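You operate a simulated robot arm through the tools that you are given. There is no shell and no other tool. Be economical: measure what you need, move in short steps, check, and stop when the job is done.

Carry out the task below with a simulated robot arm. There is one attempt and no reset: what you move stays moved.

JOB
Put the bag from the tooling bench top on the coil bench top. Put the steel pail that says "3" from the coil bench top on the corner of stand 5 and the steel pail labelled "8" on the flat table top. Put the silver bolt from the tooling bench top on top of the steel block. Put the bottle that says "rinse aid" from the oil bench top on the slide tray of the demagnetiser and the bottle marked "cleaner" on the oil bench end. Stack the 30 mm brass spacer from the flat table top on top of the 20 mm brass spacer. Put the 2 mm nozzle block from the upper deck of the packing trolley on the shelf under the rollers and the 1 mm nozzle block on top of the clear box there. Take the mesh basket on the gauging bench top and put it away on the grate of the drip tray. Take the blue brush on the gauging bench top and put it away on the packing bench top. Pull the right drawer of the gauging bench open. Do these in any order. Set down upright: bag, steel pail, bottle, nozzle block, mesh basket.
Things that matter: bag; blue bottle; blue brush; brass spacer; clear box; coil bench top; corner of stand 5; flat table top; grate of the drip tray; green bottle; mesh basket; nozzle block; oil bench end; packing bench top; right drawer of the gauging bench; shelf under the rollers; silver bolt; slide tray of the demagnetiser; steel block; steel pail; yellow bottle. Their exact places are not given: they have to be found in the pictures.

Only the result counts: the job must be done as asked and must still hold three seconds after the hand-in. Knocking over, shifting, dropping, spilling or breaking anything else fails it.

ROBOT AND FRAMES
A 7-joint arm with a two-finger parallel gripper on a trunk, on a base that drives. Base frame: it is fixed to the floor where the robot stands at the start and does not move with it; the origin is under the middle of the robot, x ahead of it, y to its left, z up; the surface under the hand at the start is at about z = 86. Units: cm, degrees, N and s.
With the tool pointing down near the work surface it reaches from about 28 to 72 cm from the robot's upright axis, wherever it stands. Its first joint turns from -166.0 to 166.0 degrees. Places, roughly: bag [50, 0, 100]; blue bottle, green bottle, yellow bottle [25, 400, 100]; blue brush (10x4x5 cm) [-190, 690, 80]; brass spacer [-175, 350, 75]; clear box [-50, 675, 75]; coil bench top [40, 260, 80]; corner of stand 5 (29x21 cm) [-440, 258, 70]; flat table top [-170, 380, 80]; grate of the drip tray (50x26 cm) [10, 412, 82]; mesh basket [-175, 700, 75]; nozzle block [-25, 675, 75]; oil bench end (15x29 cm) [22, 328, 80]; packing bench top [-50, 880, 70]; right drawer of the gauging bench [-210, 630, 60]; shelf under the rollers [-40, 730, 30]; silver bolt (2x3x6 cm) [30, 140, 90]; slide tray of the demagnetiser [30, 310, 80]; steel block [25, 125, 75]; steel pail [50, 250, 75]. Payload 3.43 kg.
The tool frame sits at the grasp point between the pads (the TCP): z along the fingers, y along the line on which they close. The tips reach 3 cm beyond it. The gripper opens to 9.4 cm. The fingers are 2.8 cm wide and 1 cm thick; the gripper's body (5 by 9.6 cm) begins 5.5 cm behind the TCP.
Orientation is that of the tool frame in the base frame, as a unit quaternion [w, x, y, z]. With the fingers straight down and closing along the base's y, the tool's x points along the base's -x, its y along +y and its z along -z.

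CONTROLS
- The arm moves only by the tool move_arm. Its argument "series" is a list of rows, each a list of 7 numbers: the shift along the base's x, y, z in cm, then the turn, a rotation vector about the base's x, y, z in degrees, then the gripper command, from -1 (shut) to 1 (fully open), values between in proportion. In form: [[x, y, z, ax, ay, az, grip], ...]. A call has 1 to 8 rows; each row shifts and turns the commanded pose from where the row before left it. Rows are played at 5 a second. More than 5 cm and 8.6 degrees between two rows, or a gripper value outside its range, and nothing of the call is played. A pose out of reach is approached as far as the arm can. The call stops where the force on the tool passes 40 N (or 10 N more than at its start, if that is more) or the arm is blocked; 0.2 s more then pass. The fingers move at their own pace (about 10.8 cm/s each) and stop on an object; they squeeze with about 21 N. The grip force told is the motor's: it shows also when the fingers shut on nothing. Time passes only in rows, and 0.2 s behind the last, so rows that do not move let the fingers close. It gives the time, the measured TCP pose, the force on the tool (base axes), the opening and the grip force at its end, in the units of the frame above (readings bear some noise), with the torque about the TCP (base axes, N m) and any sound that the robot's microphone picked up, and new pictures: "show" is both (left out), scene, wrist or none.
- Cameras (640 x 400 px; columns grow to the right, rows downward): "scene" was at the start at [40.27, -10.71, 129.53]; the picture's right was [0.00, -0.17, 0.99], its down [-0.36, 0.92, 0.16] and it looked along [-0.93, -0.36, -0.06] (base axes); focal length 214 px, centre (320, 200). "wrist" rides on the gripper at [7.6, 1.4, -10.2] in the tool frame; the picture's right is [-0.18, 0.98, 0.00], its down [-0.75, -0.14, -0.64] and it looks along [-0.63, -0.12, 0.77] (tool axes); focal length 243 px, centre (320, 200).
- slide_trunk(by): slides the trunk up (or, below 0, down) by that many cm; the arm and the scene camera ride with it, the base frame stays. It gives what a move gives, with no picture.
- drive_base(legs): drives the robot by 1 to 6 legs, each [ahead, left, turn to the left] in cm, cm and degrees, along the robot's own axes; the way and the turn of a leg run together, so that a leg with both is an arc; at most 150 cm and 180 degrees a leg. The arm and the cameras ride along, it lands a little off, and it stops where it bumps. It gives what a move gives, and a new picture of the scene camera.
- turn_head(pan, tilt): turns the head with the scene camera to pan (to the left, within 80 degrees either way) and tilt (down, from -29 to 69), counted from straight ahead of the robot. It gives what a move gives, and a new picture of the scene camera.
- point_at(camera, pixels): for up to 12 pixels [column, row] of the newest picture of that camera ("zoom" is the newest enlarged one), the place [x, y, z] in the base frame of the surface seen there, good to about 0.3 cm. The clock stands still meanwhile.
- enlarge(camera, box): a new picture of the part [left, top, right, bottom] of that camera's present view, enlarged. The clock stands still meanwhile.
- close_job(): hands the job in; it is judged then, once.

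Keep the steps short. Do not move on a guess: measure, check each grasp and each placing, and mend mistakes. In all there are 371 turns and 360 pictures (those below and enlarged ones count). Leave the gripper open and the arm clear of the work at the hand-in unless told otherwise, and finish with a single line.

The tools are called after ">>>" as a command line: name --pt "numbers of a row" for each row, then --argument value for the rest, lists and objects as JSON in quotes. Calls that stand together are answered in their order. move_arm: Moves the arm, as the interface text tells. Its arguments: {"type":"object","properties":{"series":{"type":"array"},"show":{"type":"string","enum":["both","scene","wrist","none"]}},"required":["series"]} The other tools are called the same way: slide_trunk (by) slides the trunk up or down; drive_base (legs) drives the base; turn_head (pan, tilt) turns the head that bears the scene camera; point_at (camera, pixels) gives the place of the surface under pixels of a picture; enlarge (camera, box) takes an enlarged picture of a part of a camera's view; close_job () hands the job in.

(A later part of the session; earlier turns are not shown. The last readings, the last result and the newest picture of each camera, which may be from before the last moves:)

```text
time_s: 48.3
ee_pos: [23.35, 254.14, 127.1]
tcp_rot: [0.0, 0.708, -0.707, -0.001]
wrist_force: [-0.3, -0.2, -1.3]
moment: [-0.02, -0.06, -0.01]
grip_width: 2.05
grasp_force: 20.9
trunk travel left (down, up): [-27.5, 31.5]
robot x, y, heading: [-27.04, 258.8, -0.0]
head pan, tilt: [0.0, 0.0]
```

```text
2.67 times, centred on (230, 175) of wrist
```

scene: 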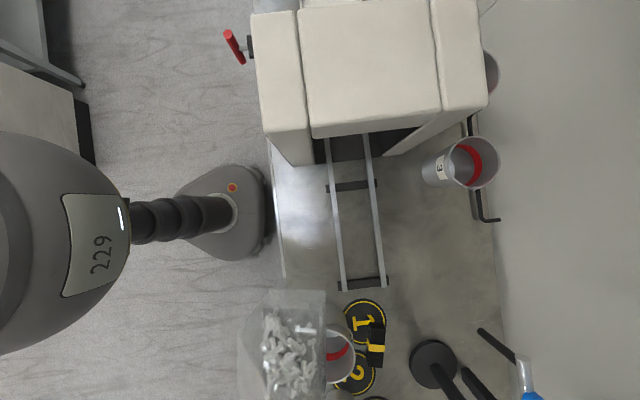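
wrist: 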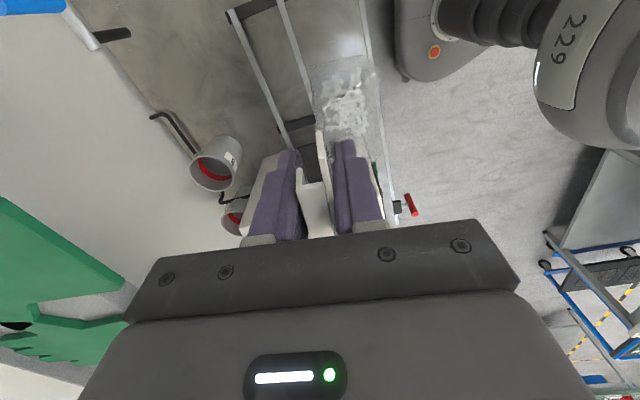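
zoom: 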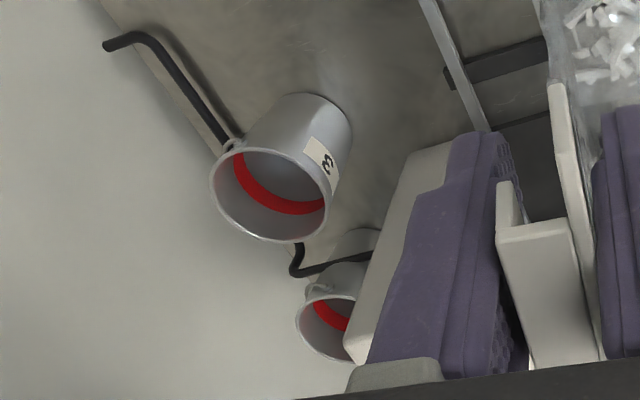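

The pail at the back, near (50,272), is the "3". For the bag I choose the free spot at about (50,253), with the hand turned back so it stays off the probe. I check the robot's base front against the bench edge.

>>> point_at --camera "scene" --pixels '[[264, 205], [215, 180], [277, 240], [283, 270], [275, 180], [160, 220]]'

>>> move_arm --pt "0 0 0 0 0 -8.2 -1" --pt "0 0 0 0 0 -8.2 -1" --pt "0 0 0 0 0 -8.2 -1" --pt "0 0 0 0 0 -8.2 -1" --pt "0 0 0 0 0 -8.2 -1" --pt "0 0 0 0 0 -8.2 -1" --show "none"

>>> move_arm --pt "0 0 0 0 0 -8.2 -1" --pt "0 0 0 0 0 -8.2 -1" --pt "0 0 0 0 0 -8.2 -1" --pt "0 0 0 0 0 -8.2 -1" --pt "0 0 0 0 0 -8.0 -1" --show "none"

>>> drive_base --legs '[[10, 0, 0]]'

```text
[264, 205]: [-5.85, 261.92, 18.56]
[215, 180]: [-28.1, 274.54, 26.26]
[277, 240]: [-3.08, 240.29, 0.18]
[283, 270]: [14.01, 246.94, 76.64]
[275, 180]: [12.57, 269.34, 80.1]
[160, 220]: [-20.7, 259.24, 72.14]
```

```text
time_s: 49.7
ee_pos: [23.25, 254.08, 127.14]
tcp_rot: [0.0, -0.347, 0.938, 0.001]
wrist_force: [-0.5, -0.8, -1.9]
moment: [-0.02, -0.05, 0.0]
grip_width: 2.03
grasp_force: 20.9
trunk travel left (down, up): [-27.5, 31.5]
robot x, y, heading: [-26.73, 258.82, -0.2]
head pan, tilt: [0.0, 0.0]
```

```text
time_s: 50.9
ee_pos: [23.27, 253.94, 127.27]
tcp_rot: [0.0, 0.003, 1.0, 0.0]
wrist_force: [0.6, 0.8, -2.1]
moment: [-0.04, 0.02, -0.03]
grip_width: 2.03
grasp_force: 20.8
trunk travel left (down, up): [-27.5, 31.5]
robot x, y, heading: [-26.57, 259.07, 0.2]
head pan, tilt: [0.0, 0.0]
```

```text
time_s: 52.1
ee_pos: [33.47, 254.06, 126.98]
tcp_rot: [-0.001, 0.0, 1.0, 0.001]
wrist_force: [1.5, 0.2, -2.2]
moment: [-0.02, 0.05, 0.03]
grip_width: 2.04
grasp_force: 21.0
trunk travel left (down, up): [-27.5, 31.5]
robot x, y, heading: [-16.66, 258.6, 0.1]
head pan, tilt: [0.0, 0.0]
```

scene: 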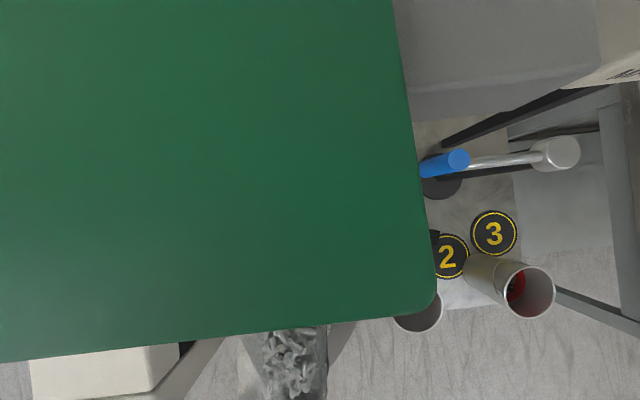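

A green panel (on the wall shelf) is right beneath the camera. I measure it before any further move.

>>> point_at --camera "scene" --pixels '[[380, 310], [300, 300], [50, 340], [395, 80], [200, 200], [430, 100], [460, 160], [560, 150]]'

>>> move_arm --pt "-5 0 0 0 0 0 -1"

```text
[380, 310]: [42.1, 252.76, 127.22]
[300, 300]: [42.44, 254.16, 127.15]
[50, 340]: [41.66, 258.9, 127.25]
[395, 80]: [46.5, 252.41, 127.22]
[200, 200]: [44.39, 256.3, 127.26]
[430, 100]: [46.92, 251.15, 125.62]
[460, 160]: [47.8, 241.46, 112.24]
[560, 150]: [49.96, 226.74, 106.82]
```

```text
time_s: 52.5
ee_pos: [28.09, 254.07, 127.36]
tcp_rot: [0.0, -0.001, 1.0, 0.001]
wrist_force: [-0.5, 0.2, -1.6]
moment: [0.0, 0.02, 0.03]
grip_width: 2.01
grasp_force: 20.4
trunk travel left (down, up): [-27.5, 31.5]
robot x, y, heading: [-16.95, 258.71, 0.1]
head pan, tilt: [0.0, 0.0]
```

scene: 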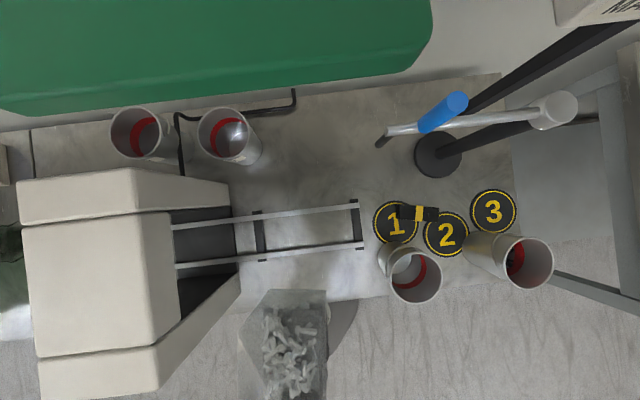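
wrist: 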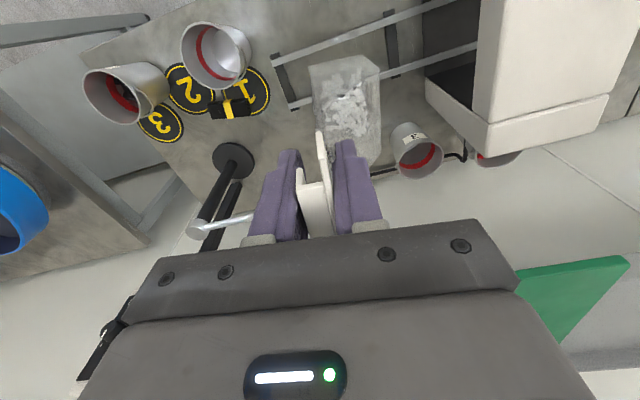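

The shelf (z≈127, x>42) hangs over the rear of the bench. So I will use the free front strip (x 14–30, y 250–265) for the bag. I measure the machine's near faces.

>>> point_at --camera "scene" --pixels '[[240, 300], [170, 345], [220, 190], [170, 300], [350, 275], [310, 270], [265, 255], [365, 225], [405, 285], [345, 305]]'

```text
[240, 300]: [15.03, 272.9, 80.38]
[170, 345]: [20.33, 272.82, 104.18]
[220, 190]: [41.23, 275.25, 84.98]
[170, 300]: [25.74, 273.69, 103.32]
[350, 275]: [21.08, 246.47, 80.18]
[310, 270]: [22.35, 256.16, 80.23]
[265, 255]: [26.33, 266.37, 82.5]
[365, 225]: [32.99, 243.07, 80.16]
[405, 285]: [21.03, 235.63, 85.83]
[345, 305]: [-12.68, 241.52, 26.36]
```

The strip between bench edge (x≈13) and rail (x≈26) is free at y 248–268. I move the bag to x≈19.5, y≈254 and lower it to just above the surface.

>>> move_arm --pt "-4.3 0 -5 0 0 0 -1" --pt "-4.3 0 -5 0 0 0 -1" --pt "0 0 -5 0 0 0 -1" --pt "0 0 -5 0 0 0 -1" --pt "0 0 -5 0 0 0 -1" --pt "0 0 -5 0 0 0 -1"

```text
refused: row 1 steps farther than a row can; nothing moved
```

>>> move_arm --pt "-4.3 0 0 0 0 0 -1" --pt "-4.3 0 0 0 0 0 -1" --pt "0 0 -5 0 0 0 -1" --pt "0 0 -5 0 0 0 -1" --pt "0 0 -5 0 0 0 -1" --pt "0 0 -5 0 0 0 -1" --pt "0 0 -5 0 0 0 -1" --pt "0 0 -4 0 0 0 -1"

```text
time_s: 54.3
ee_pos: [19.56, 254.22, 97.96]
tcp_rot: [-0.001, -0.002, 1.0, 0.0]
wrist_force: [0.1, 0.1, -2.3]
moment: [-0.05, 0.06, 0.0]
grip_width: 2.02
grasp_force: 21.0
trunk travel left (down, up): [-27.5, 31.5]
robot x, y, heading: [-16.73, 259.03, -0.1]
head pan, tilt: [0.0, 0.0]
```

scene: 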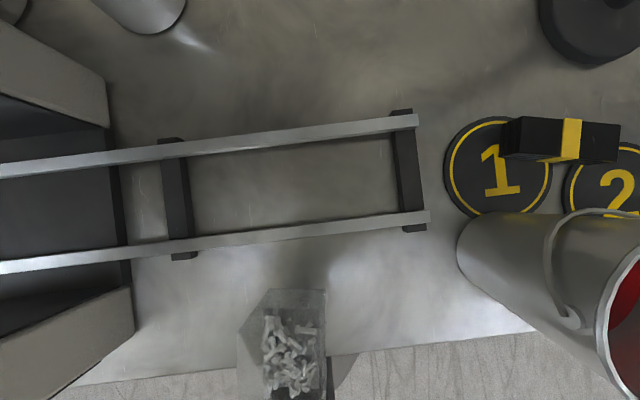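
wrist: 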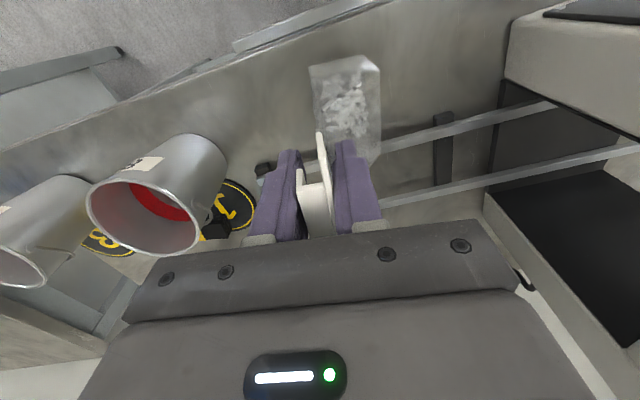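

I check the edge of the bench near the bag.

>>> point_at --camera "scene" --pixels '[[360, 350], [390, 340], [220, 364], [120, 376], [300, 250], [320, 290]]'

```text
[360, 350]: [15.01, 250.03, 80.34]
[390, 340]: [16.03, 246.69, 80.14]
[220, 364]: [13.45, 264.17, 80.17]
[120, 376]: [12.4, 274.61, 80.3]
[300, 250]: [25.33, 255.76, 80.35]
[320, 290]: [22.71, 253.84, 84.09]
```

Edge at x≈14.5 there. I shift 1.2 cm inward and lower slowly to contact.

>>> move_arm --pt "1.2 0 -1.5 0 0 0 -1" --pt "0 0 -1.3 0 0 0 -1" --pt "0 0 -0.6 0 0 0 -1" --pt "0 0 -0.4 0 0 0 -1" --pt "0 0 0 0 0 0 -1" --show "wrist"

```text
time_s: 55.5
ee_pos: [20.81, 254.02, 94.33]
tcp_rot: [0.002, 0.0, 1.0, 0.001]
wrist_force: [0.3, -7.8, 31.4]
moment: [0.34, -0.07, 0.01]
grip_width: 2.02
grasp_force: 20.9
trunk travel left (down, up): [-27.5, 31.5]
robot x, y, heading: [-16.82, 258.47, -0.2]
head pan, tilt: [0.0, 0.0]
```

wrist: 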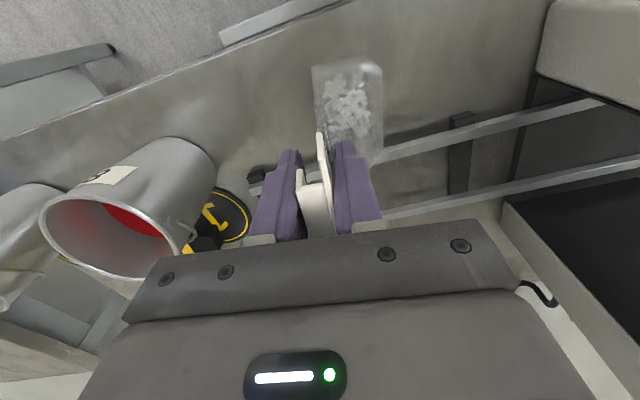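

Contact felt (31 N). I ease up 0.3 cm and open partway.

>>> move_arm --pt "0 0 0.35 0 0 0 -1" --pt "0 0 0 0 0 0 -0.4" --pt "0 0 0 0 0 0 0" --pt "0 0 0 0 0 0 0.2" --show "wrist"

>>> move_arm --pt "0 0 3 0 0 0 0.2" --pt "0 0 5 0 0 0 0.2" --pt "0 0 5 0 0 0 0.2" --pt "0 0 5 0 0 0 0.2" --pt "0 0 5 0 0 0 0.2"

```text
time_s: 56.5
ee_pos: [20.69, 254.23, 94.49]
tcp_rot: [-0.001, 0.0, 1.0, 0.001]
wrist_force: [0.2, -0.1, 0.2]
moment: [0.03, 0.0, -0.02]
grip_width: 5.61
grasp_force: 0.1
trunk travel left (down, up): [-27.5, 31.5]
robot x, y, heading: [-16.85, 259.19, 0.3]
head pan, tilt: [0.0, 0.0]
```

wrist: 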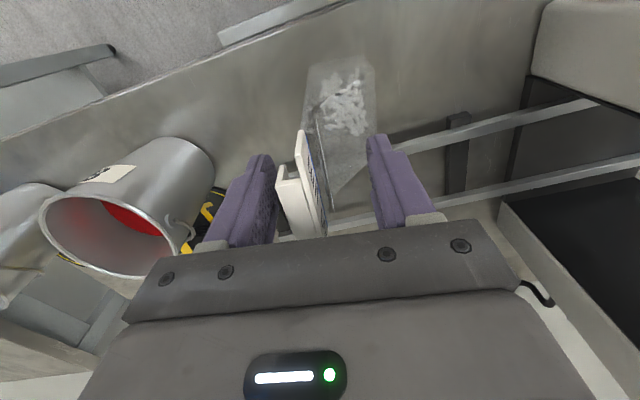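

```text
time_s: 57.7
ee_pos: [20.58, 254.32, 117.66]
tcp_rot: [-0.001, -0.001, 1.0, 0.0]
wrist_force: [0.0, -0.1, 0.0]
moment: [0.0, 0.0, 0.02]
grip_width: 5.64
grasp_force: 0.0
trunk travel left (down, up): [-27.5, 31.5]
robot x, y, heading: [-16.61, 258.91, 0.0]
head pan, tilt: [0.0, 0.0]
```

scene: 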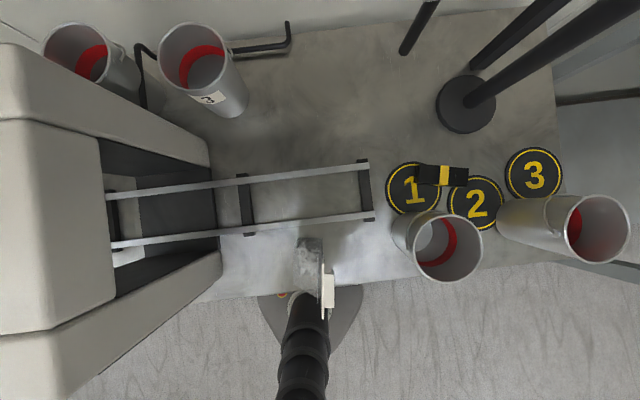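
wrist: 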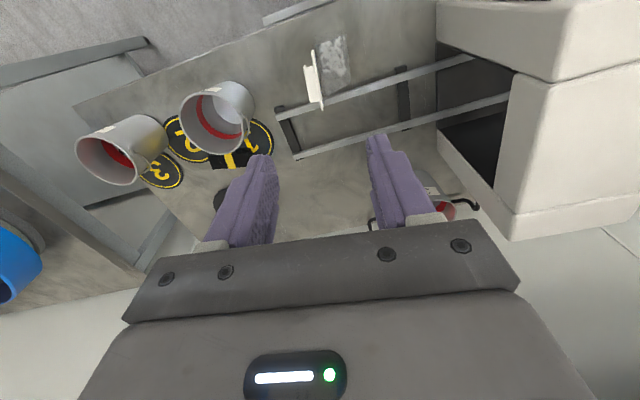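

The bag stands. Now I read the labels of the other pails in the wrist picture.

>>> enlarge --camera "wrist" --box '[60, 60, 280, 200]'

>>> enlarge --camera "scene" --box '[20, 0, 260, 130]'

```text
2.86 times, centred on (170, 130) of wrist
```

zoom: 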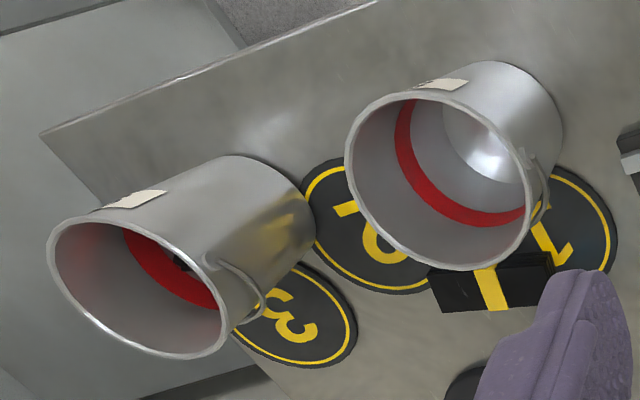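

```text
2.67 times, centred on (140, 65) of scene
```

zoom: 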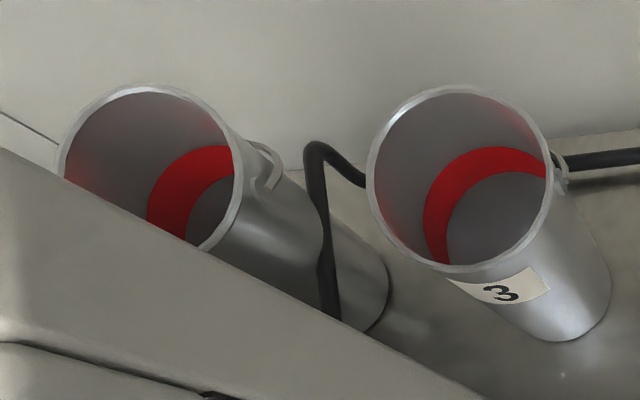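

Labels of the near pails face the aisle. I back off and look from the front.

>>> drive_base --legs '[[-40, -22, 0]]'

>>> turn_head --pan 0 --tilt -29

>>> enlarge --camera "scene" --box '[240, 100, 480, 250]'

```text
time_s: 60.4
ee_pos: [-19.43, 232.49, 117.65]
tcp_rot: [0.0, 0.008, 1.0, 0.001]
wrist_force: [0.1, 1.0, 0.2]
moment: [-0.04, -0.01, -0.01]
grip_width: 5.64
grasp_force: 0.0
trunk travel left (down, up): [-27.5, 31.5]
robot x, y, heading: [-57.37, 237.26, -0.8]
head pan, tilt: [0.0, 0.0]
```

scene: 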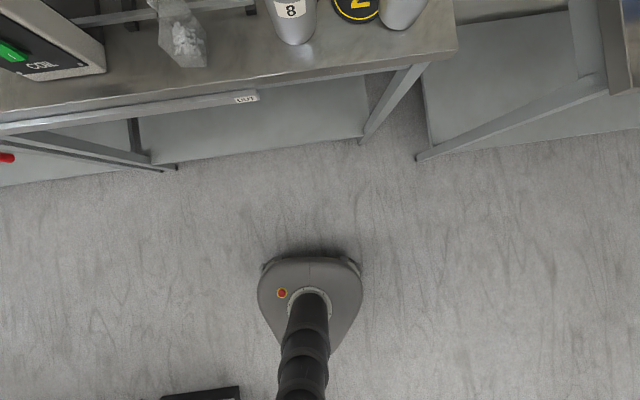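

```text
time_s: 61.3
ee_pos: [-19.44, 232.52, 117.62]
tcp_rot: [0.0, 0.008, 1.0, 0.0]
wrist_force: [0.6, 0.0, -0.1]
moment: [0.01, -0.01, 0.03]
grip_width: 5.64
grasp_force: 0.0
trunk travel left (down, up): [-27.5, 31.5]
robot x, y, heading: [-57.02, 237.76, -0.8]
head pan, tilt: [0.0, -28.6]
```

scene: 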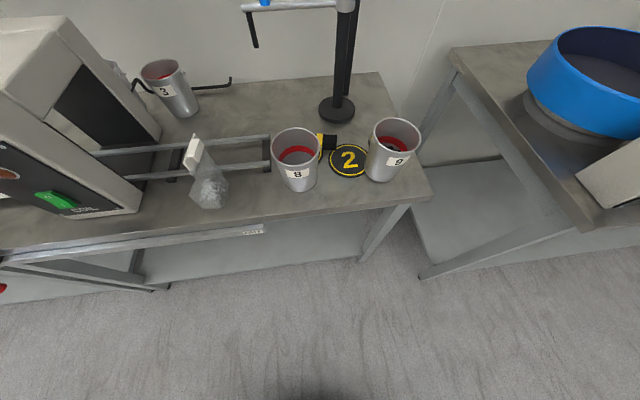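

```text
2.67 times, centred on (360, 175) of scene
```

zoom: 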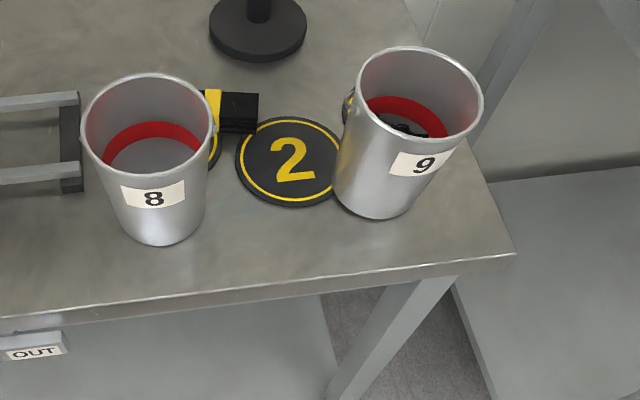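

Pail "8" is the one at pixel (295,160), near (25,237). I measure its rim and base, and those of pail "3".

>>> point_at --camera "scene" --pixels '[[272, 145], [318, 145], [296, 129], [296, 163], [300, 191], [280, 188], [141, 73], [178, 70], [160, 62], [165, 82], [182, 116], [296, 175]]'

>>> point_at --camera "zoom" --pixels '[[82, 130], [214, 125], [148, 76], [150, 182], [165, 243], [210, 125], [120, 225], [155, 155], [180, 90], [205, 110], [90, 110], [100, 160]]'

```text
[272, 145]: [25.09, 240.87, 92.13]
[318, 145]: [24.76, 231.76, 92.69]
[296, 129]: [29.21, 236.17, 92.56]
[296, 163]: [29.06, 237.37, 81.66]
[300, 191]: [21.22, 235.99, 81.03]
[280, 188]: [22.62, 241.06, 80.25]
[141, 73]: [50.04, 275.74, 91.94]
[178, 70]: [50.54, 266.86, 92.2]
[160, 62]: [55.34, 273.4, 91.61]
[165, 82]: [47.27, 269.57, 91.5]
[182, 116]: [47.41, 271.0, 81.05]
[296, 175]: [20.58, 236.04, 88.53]
```

```text
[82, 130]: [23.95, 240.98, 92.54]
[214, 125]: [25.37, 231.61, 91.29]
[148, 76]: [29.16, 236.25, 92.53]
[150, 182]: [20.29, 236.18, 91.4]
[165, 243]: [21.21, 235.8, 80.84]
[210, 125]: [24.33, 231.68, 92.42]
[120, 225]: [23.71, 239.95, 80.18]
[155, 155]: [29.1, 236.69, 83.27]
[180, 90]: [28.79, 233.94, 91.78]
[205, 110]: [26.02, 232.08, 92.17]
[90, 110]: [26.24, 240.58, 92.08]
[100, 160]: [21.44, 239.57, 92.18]
```

Pail 8: rim centre ≈(24.8,236.3), radius 4.6, rim z≈92.4, bail on the -y side. I'll pinch its +y wall. I drive back in.

>>> drive_base --legs '[[40, 3, 0.8]]'

>>> turn_head --pan 0 --tilt 25

```text
time_s: 63.8
ee_pos: [20.36, 235.24, 117.64]
tcp_rot: [-0.001, 0.005, 1.0, 0.0]
wrist_force: [-0.2, 0.6, -0.4]
moment: [0.02, 0.0, -0.03]
grip_width: 5.63
grasp_force: 0.0
trunk travel left (down, up): [-27.5, 31.5]
robot x, y, heading: [-17.43, 240.24, -0.4]
head pan, tilt: [0.0, -28.6]
```

scene: 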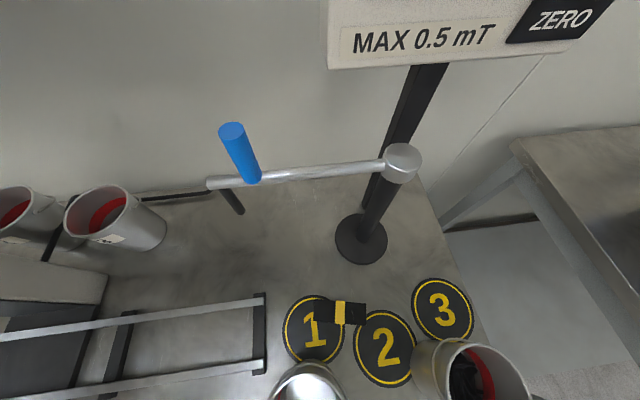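

```text
time_s: 65.0
ee_pos: [20.29, 235.26, 117.59]
tcp_rot: [0.0, 0.004, 1.0, 0.0]
wrist_force: [0.4, 0.4, 0.4]
moment: [-0.01, -0.02, -0.01]
grip_width: 5.65
grasp_force: 0.0
trunk travel left (down, up): [-27.5, 31.5]
robot x, y, heading: [-17.42, 240.05, -0.2]
head pan, tilt: [0.0, 25.0]
```

scene: 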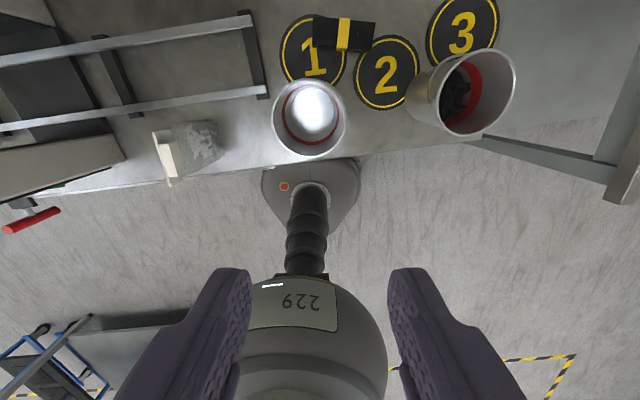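

I move over the +y wall of pail 8 at (24.8, 240.7) and descend to z≈97 first.

>>> move_arm --pt "2.2 2.7 0 0 0 0 0.2" --pt "2.2 2.7 0 0 0 0 0.2" --pt "0 0 -5 0 0 0 0.2" --pt "0 0 -5 0 0 0 0.2" --pt "0 0 -5 0 0 0 0.2" --pt "0 0 -5 0 0 0 0.2" --pt "0 0 0 0 0 0 0.2"

>>> turn_head --pan 0 --tilt 45

```text
time_s: 66.6
ee_pos: [24.83, 240.81, 97.55]
tcp_rot: [0.0, 0.003, 1.0, 0.002]
wrist_force: [0.4, -0.3, 0.7]
moment: [0.03, 0.01, 0.01]
grip_width: 5.66
grasp_force: 0.1
trunk travel left (down, up): [-27.5, 31.5]
robot x, y, heading: [-17.21, 240.39, -0.5]
head pan, tilt: [0.0, 25.0]
```

scene: 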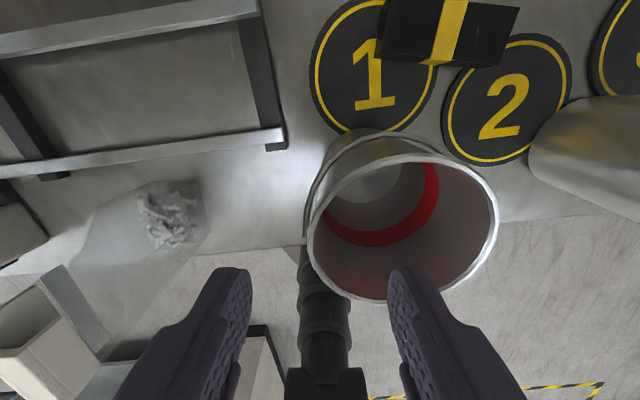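
wrist: 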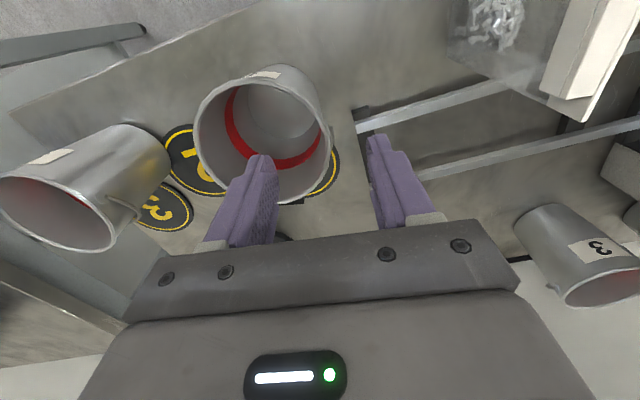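

```text
time_s: 67.5
ee_pos: [24.81, 240.82, 97.65]
tcp_rot: [0.001, 0.004, 1.0, 0.001]
wrist_force: [-0.4, -0.2, -0.2]
moment: [0.01, -0.01, 0.01]
grip_width: 5.63
grasp_force: 0.2
trunk travel left (down, up): [-27.5, 31.5]
robot x, y, heading: [-16.85, 240.26, -0.3]
head pan, tilt: [0.0, 45.0]
```

scene: 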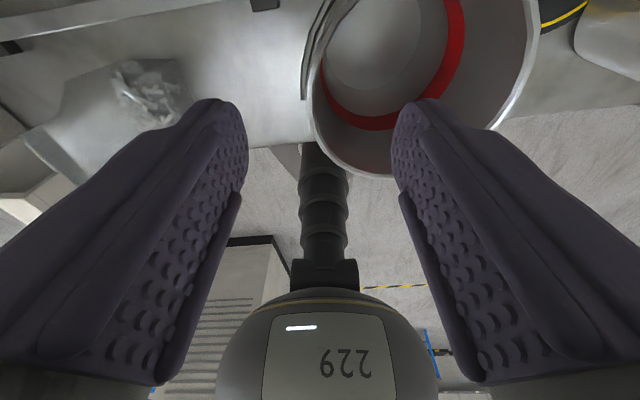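

The wall lies between the fingers. I descend 7.2 cm, watching force, and close.

>>> move_arm --pt "0 0 -3 0 0 0 0.2" --pt "0 0 -2.2 0 0 0 0.2" --pt "0 0 -2 0 0 0 0.2" --pt "0 0 0 0 0 0 0.2"

```text
time_s: 68.5
ee_pos: [24.65, 240.52, 90.51]
tcp_rot: [0.0, 0.003, 1.0, 0.001]
wrist_force: [-0.8, -0.1, -0.7]
moment: [-0.01, 0.02, 0.0]
grip_width: 5.66
grasp_force: 0.0
trunk travel left (down, up): [-27.5, 31.5]
robot x, y, heading: [-16.89, 240.17, -0.5]
head pan, tilt: [0.0, 45.0]
```

scene: 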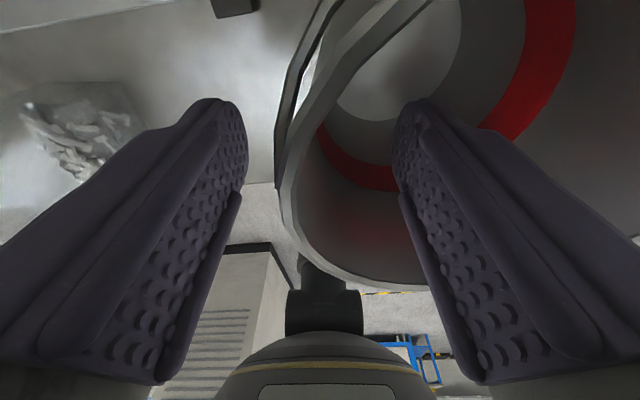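
wrist: 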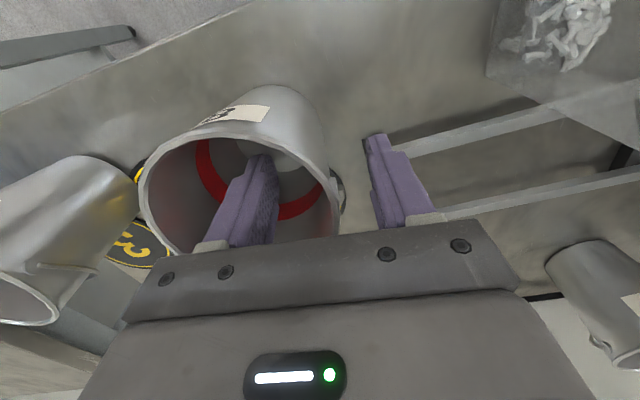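

Inner finger is inside the pail. The wall is slightly to +y; I shift 0.5 and close.

>>> move_arm --pt "0 0.5 0 0 0 0 0.2" --pt "0 0 0 0 0 0 -0.3" --pt "0 0 0 0 0 0 -1" --pt "0 0 0 0 0 0 -1" --pt "0 0 0 0 0 0 -1" --show "scene"

>>> move_arm --pt "0 0 1 0 0 0 -1" --pt "0 0 2 0 0 0 -1" --pt "0 0 4 0 0 0 -1" --pt "0 0 0 0 0 0 -1"

```text
time_s: 69.7
ee_pos: [24.61, 240.92, 90.57]
tcp_rot: [0.0, 0.003, 1.0, 0.0]
wrist_force: [1.3, -1.7, 6.0]
moment: [-0.38, 0.25, 0.06]
grip_width: 0.82
grasp_force: 20.9
trunk travel left (down, up): [-27.5, 31.5]
robot x, y, heading: [-17.03, 240.06, -0.5]
head pan, tilt: [0.0, 45.0]
```

scene: 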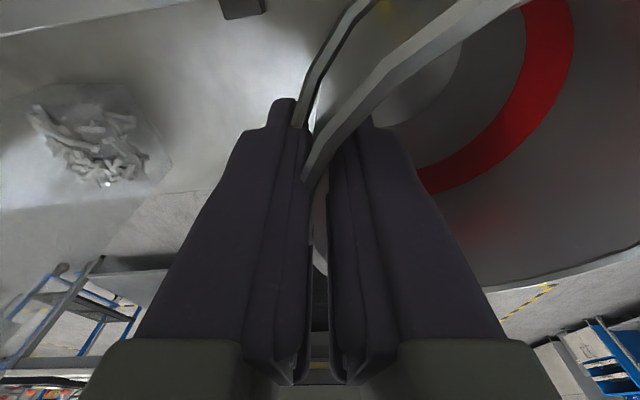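

```text
time_s: 70.7
ee_pos: [24.6, 240.72, 97.23]
tcp_rot: [-0.001, 0.003, 1.0, 0.001]
wrist_force: [-0.5, -0.1, -1.2]
moment: [0.06, 0.01, 0.05]
grip_width: 0.7
grasp_force: 21.1
trunk travel left (down, up): [-27.5, 31.5]
robot x, y, heading: [-17.3, 239.95, -0.4]
head pan, tilt: [0.0, 45.0]
```

scene: 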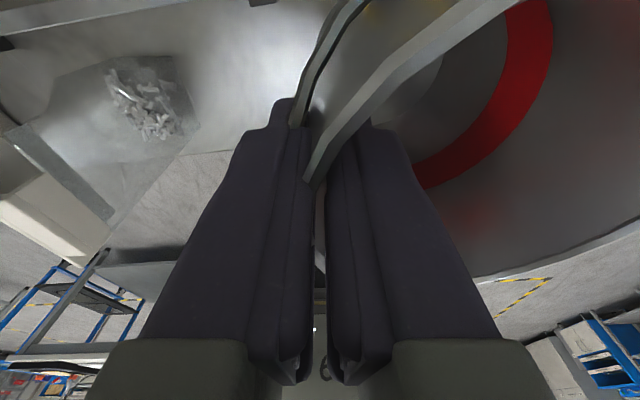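
wrist: 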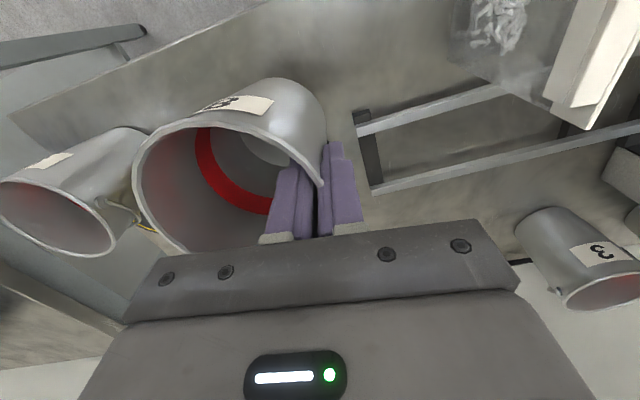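

Pail 8 is held. I raise it, back off into the aisle and drive left toward the flat table.

>>> move_arm --pt "0 0 5 0 0 0 -1" --pt "0 0 5 0 0 0 -1" --pt "0 0 5 0 0 0 -1" --pt "0 0 5 0 0 0 -1" --show "none"

>>> drive_base --legs '[[-40, 0, 0.5], [0, 130, 0]]'

>>> turn_head --pan 0 --tilt 60

```text
time_s: 71.7
ee_pos: [24.29, 240.81, 117.88]
tcp_rot: [0.0, 0.003, 1.0, 0.001]
wrist_force: [-0.7, -0.3, -1.7]
moment: [0.1, -0.02, 0.04]
grip_width: 0.74
grasp_force: 21.1
trunk travel left (down, up): [-27.5, 31.5]
robot x, y, heading: [-17.13, 239.81, -0.4]
head pan, tilt: [0.0, 45.0]
```

```text
time_s: 80.4
ee_pos: [-14.1, 371.62, 117.82]
tcp_rot: [0.0, 0.016, 1.0, 0.0]
wrist_force: [1.1, 0.6, -1.6]
moment: [0.02, 0.03, -0.02]
grip_width: 0.68
grasp_force: 20.9
trunk travel left (down, up): [-27.5, 31.5]
robot x, y, heading: [-55.43, 371.97, -1.5]
head pan, tilt: [0.0, 45.0]
```

scene: 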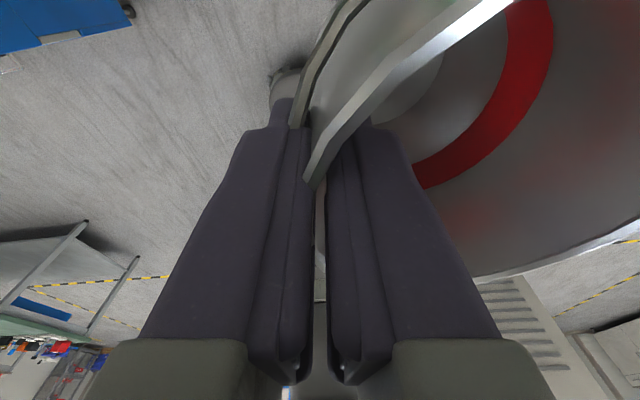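

```text
time_s: 81.2
ee_pos: [-14.27, 371.56, 117.77]
tcp_rot: [-0.001, 0.016, 1.0, 0.001]
wrist_force: [-0.6, 0.7, -1.5]
moment: [0.06, 0.05, -0.04]
grip_width: 0.69
grasp_force: 20.8
trunk travel left (down, up): [-27.5, 31.5]
robot x, y, heading: [-55.99, 372.06, -2.1]
head pan, tilt: [0.0, 60.0]
```

scene: 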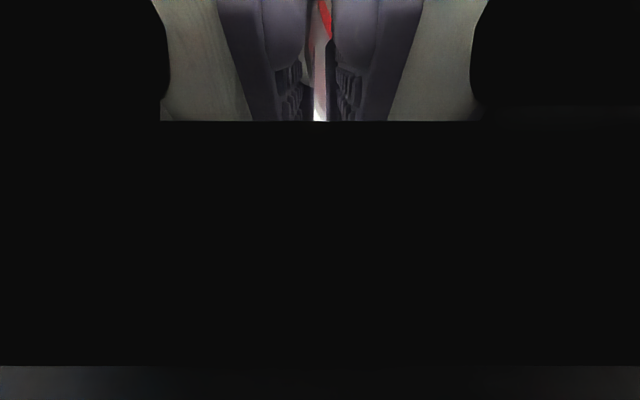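

I turn 90° left first and look ahead (tilt -29).

>>> drive_base --legs '[[0, 0, 90]]'

>>> turn_head --pan 0 --tilt -29

```text
time_s: 85.4
ee_pos: [-56.04, 413.54, 117.79]
tcp_rot: [0.0, -0.7, 0.714, 0.001]
wrist_force: [0.0, -0.3, -0.8]
moment: [0.01, 0.06, 0.01]
grip_width: 0.73
grasp_force: 21.6
trunk travel left (down, up): [-27.5, 31.5]
robot x, y, heading: [-55.73, 371.9, 88.9]
head pan, tilt: [0.0, 60.0]
```

scene: 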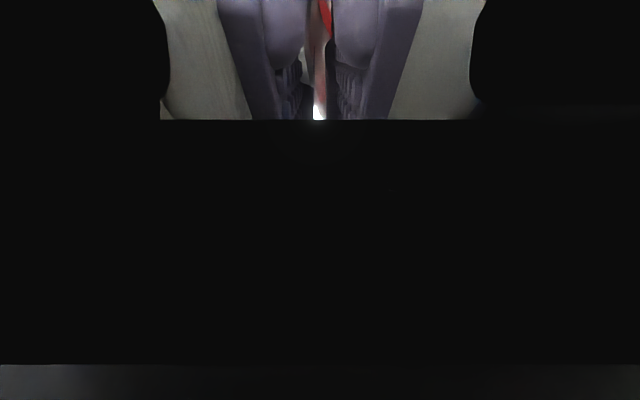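

```text
time_s: 87.0
ee_pos: [-55.97, 413.5, 117.72]
tcp_rot: [0.0, -0.7, 0.714, 0.001]
wrist_force: [0.1, 0.0, -1.0]
moment: [0.01, 0.07, 0.01]
grip_width: 0.73
grasp_force: 20.5
trunk travel left (down, up): [-27.5, 31.5]
robot x, y, heading: [-55.48, 371.7, 88.7]
head pan, tilt: [0.0, -28.6]
```

scene: 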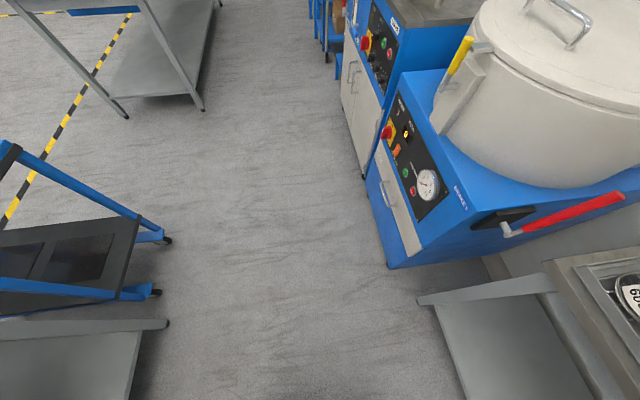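

>>> turn_head --pan 0 --tilt -20

>>> drive_base --legs '[[0, 0, 91.3]]'

>>> point_at --camera "scene" --pixels '[[320, 100], [320, 200], [320, 300], [100, 200], [540, 200], [320, 380]]'

```text
time_s: 87.7
ee_pos: [-55.94, 413.5, 117.76]
tcp_rot: [-0.001, -0.7, 0.714, 0.0]
wrist_force: [0.3, -0.1, -1.2]
moment: [0.02, 0.07, 0.0]
grip_width: 0.67
grasp_force: 21.3
trunk travel left (down, up): [-27.5, 31.5]
robot x, y, heading: [-55.77, 371.99, 89.1]
head pan, tilt: [0.0, -20.0]
```

scene: 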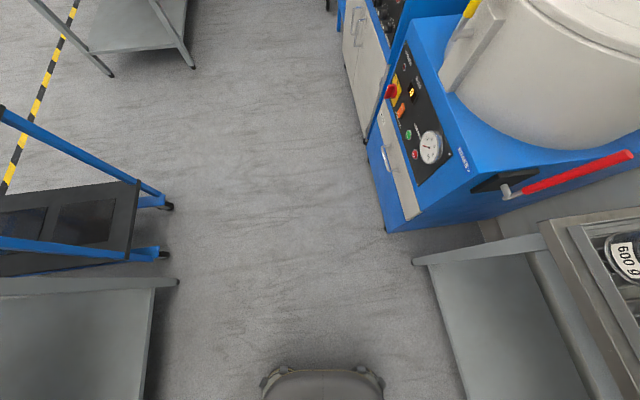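

```text
time_s: 92.1
ee_pos: [-97.2, 369.14, 117.75]
tcp_rot: [0.002, 1.0, 0.02, 0.0]
wrist_force: [0.1, 0.4, -1.0]
moment: [-0.05, 0.01, 0.02]
grip_width: 0.68
grasp_force: 21.3
trunk travel left (down, up): [-27.5, 31.5]
robot x, y, heading: [-55.75, 372.06, -177.6]
head pan, tilt: [0.0, -20.0]
```

scene: 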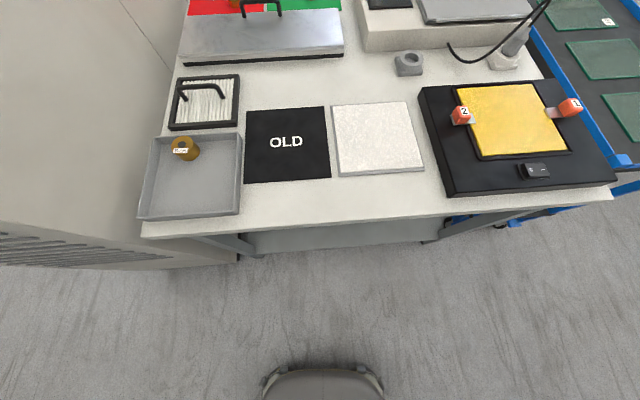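

```text
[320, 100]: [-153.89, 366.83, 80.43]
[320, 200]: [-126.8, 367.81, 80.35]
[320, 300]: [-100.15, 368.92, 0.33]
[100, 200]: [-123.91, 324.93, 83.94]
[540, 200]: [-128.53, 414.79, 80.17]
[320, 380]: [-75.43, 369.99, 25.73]
```

This is the flat table (z≈80.3). I enlarge to find spacers and free room.

>>> enlarge --camera "scene" --box '[140, 0, 460, 220]'

>>> point_at --camera "scene" --pixels '[[345, 75], [300, 85], [370, 90], [410, 80], [430, 90], [345, 50], [290, 200], [400, 195], [330, 105], [185, 150], [300, 218], [460, 70]]'

```text
1.82 times, centred on (300, 110) of scene
```

zoom: 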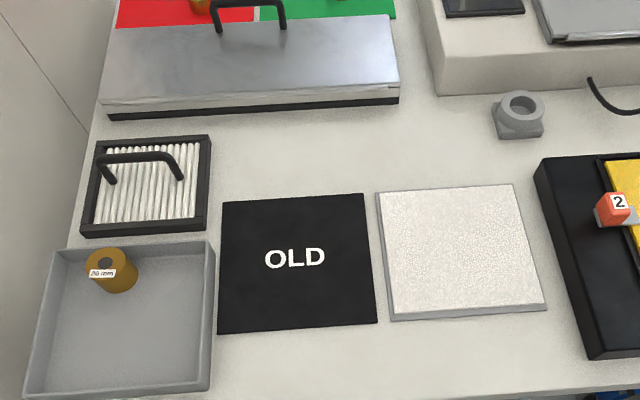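

```text
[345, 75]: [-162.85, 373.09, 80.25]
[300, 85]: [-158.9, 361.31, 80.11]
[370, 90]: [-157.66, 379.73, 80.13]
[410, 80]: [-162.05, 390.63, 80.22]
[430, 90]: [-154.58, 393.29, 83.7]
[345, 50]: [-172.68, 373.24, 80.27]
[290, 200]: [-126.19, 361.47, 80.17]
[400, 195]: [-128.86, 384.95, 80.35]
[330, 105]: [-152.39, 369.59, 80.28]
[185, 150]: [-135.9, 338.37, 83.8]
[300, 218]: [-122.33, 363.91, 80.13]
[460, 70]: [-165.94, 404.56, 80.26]
```

Free spot around (-160,375). I drive ahead 32 cm, correcting heading by -2.4°.

>>> drive_base --legs '[[32, 0, -2.4]]'

>>> turn_head --pan 0 --tilt 0

```text
time_s: 94.3
ee_pos: [-130.98, 369.8, 117.72]
tcp_rot: [0.001, 1.0, 0.003, 0.002]
wrist_force: [0.0, -0.2, -1.6]
moment: [-0.05, -0.05, 0.0]
grip_width: 0.71
grasp_force: 20.8
trunk travel left (down, up): [-27.5, 31.5]
robot x, y, heading: [-89.08, 371.52, -179.6]
head pan, tilt: [0.0, -20.0]
```

scene: 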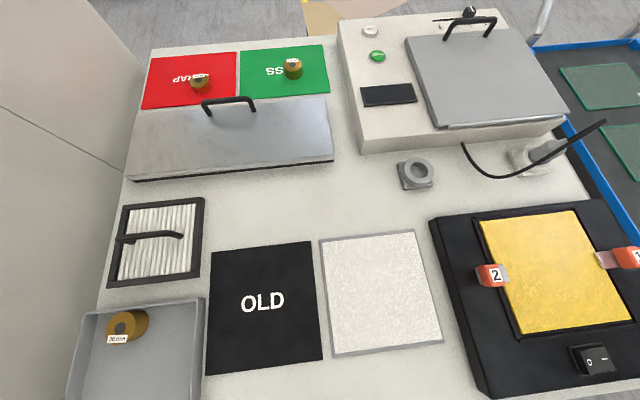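

```text
time_s: 95.1
ee_pos: [-130.89, 369.96, 117.57]
tcp_rot: [0.001, 1.0, 0.002, 0.0]
wrist_force: [-0.1, -0.4, -1.7]
moment: [-0.06, -0.01, 0.02]
grip_width: 0.71
grasp_force: 20.9
trunk travel left (down, up): [-27.5, 31.5]
robot x, y, heading: [-89.32, 371.07, -179.7]
head pan, tilt: [0.0, 0.0]
```

scene: 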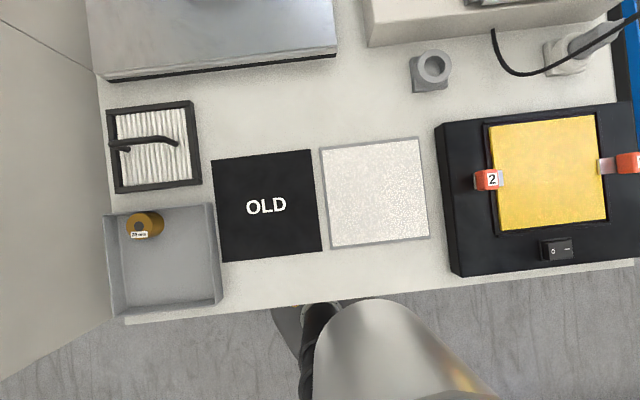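

I move over the free spot, in x to -159.5.

>>> move_arm --pt "-4.8 0 0 0 0 0 -1" --pt "-4.8 0 0 0 0 0 -1" --pt "-4.8 0 0 0 0 0 -1" --pt "-4.8 0 0 0 0 0 -1" --pt "-4.8 0 0 0 0 0 -1" --pt "-4.5 0.4 0 0 0 0 -1" --show "none"

>>> move_arm --pt "0 0 -5 0 0 0 -1" --pt "0 0 -5 0 0 0 -1" --pt "0 0 -5 0 0 0 -1" --pt "0 0 -5 0 0 0 -1"

>>> turn_head --pan 0 --tilt 30

```text
time_s: 96.5
ee_pos: [-159.57, 370.06, 117.48]
tcp_rot: [0.001, 1.0, 0.003, 0.002]
wrist_force: [-0.4, 0.1, -1.6]
moment: [-0.08, -0.04, -0.03]
grip_width: 0.7
grasp_force: 21.2
trunk travel left (down, up): [-27.5, 31.5]
robot x, y, heading: [-89.51, 371.45, -179.6]
head pan, tilt: [0.0, 0.0]
```

```text
time_s: 97.5
ee_pos: [-159.13, 370.17, 97.27]
tcp_rot: [0.001, 1.0, 0.003, 0.001]
wrist_force: [-0.8, 0.1, -1.8]
moment: [-0.05, 0.0, -0.02]
grip_width: 0.71
grasp_force: 20.5
trunk travel left (down, up): [-27.5, 31.5]
robot x, y, heading: [-89.24, 371.07, -179.7]
head pan, tilt: [0.0, 0.0]
```

scene: 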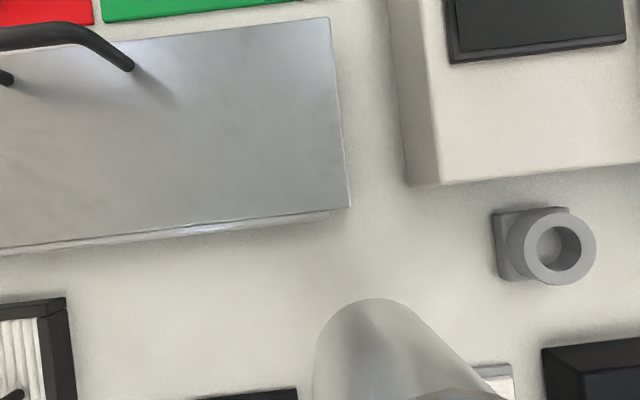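
wrist: 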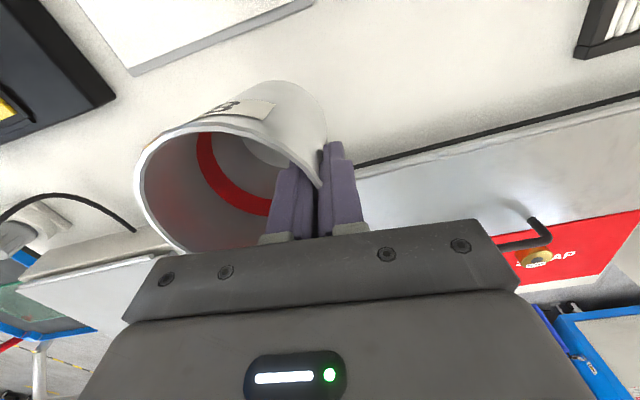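

```text
time_s: 98.5
ee_pos: [-159.12, 370.22, 97.26]
tcp_rot: [0.001, 1.0, 0.003, 0.001]
wrist_force: [0.3, 0.7, -2.3]
moment: [-0.07, -0.01, 0.02]
grip_width: 0.72
grasp_force: 20.8
trunk travel left (down, up): [-27.5, 31.5]
robot x, y, heading: [-89.47, 370.86, -179.7]
head pan, tilt: [0.0, 30.0]
```

scene: 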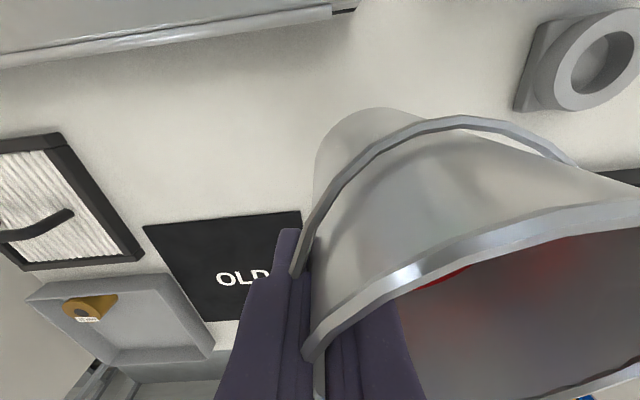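

>>> point_at --camera "scene" --pixels '[[270, 213], [250, 35], [330, 14], [420, 60], [250, 120], [560, 130], [360, 120]]'

```text
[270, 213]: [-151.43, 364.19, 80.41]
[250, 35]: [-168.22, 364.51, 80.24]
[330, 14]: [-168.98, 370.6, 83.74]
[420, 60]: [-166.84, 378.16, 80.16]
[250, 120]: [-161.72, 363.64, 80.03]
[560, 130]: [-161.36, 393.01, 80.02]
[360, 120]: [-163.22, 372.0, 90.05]
```

Clearances are about 3 cm both ways. I lower gently to contact.

>>> move_arm --pt "-0.3 0 -3 0 0 0 -1" --pt "0 0 -2.6 0 0 0 -1" --pt "0 0 -0.5 0 0 0 -1" --pt "0 0 -0.4 0 0 0 -1" --pt "0 0 -0.3 0 0 0 -1" --show "wrist"

```text
time_s: 99.7
ee_pos: [-159.68, 370.24, 90.86]
tcp_rot: [0.001, 1.0, 0.002, 0.0]
wrist_force: [0.1, 0.4, -1.1]
moment: [-0.09, -0.03, 0.04]
grip_width: 0.69
grasp_force: 20.5
trunk travel left (down, up): [-27.5, 31.5]
robot x, y, heading: [-89.54, 370.88, -179.6]
head pan, tilt: [0.0, 30.0]
```

wrist: 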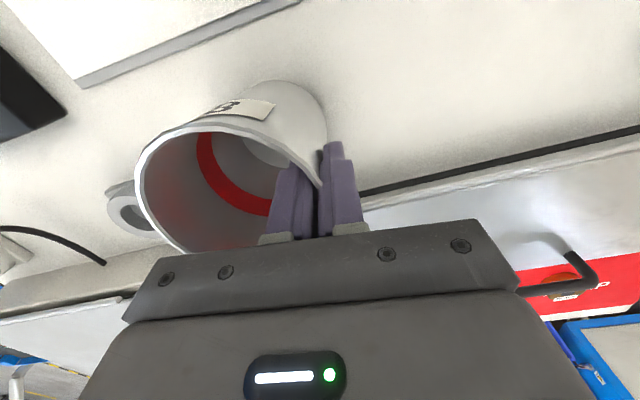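

>>> move_arm --pt "0 0 -0.3 0 0 0 -1" --pt "0 0 -0.3 0 0 0 -1" --pt "0 0 0 0 0 0 -1" --show "none"

```text
time_s: 100.5
ee_pos: [-159.68, 370.1, 90.62]
tcp_rot: [0.0, 1.0, 0.003, -0.001]
wrist_force: [-4.1, -6.7, 19.3]
moment: [0.58, -0.08, 0.1]
grip_width: 0.72
grasp_force: 21.4
trunk travel left (down, up): [-27.5, 31.5]
robot x, y, heading: [-89.41, 371.25, -179.8]
head pan, tilt: [0.0, 30.0]
```

Contact (19 N). I ease up slightly, open, and rise.

>>> move_arm --pt "0 0 0.2 0 0 0 -1" --pt "0 0 0 0 0 0 -0.5" --pt "0 0 0 0 0 0 0" --pt "0 0 0 0 0 0 0.1" --pt "0 0 3 0 0 0 0.1" --pt "0 0 5 0 0 0 0.1" --pt "0 0 5 0 0 0 0.1" --pt "0 0 5 0 0 0 0.1"

```text
time_s: 102.3
ee_pos: [-159.68, 370.23, 108.7]
tcp_rot: [0.001, 1.0, 0.003, 0.0]
wrist_force: [-0.6, 0.1, 0.2]
moment: [0.0, 0.0, -0.01]
grip_width: 5.16
grasp_force: 0.2
trunk travel left (down, up): [-27.5, 31.5]
robot x, y, heading: [-89.23, 371.49, -179.8]
head pan, tilt: [0.0, 30.0]
```

scene: 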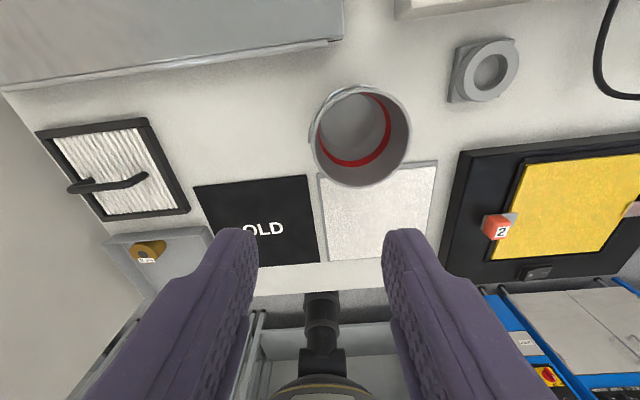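
wrist: 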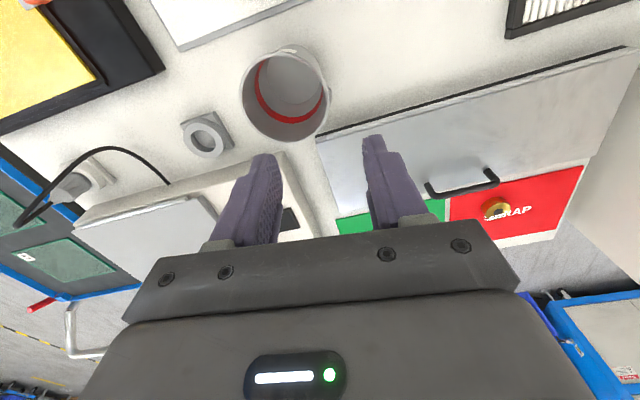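

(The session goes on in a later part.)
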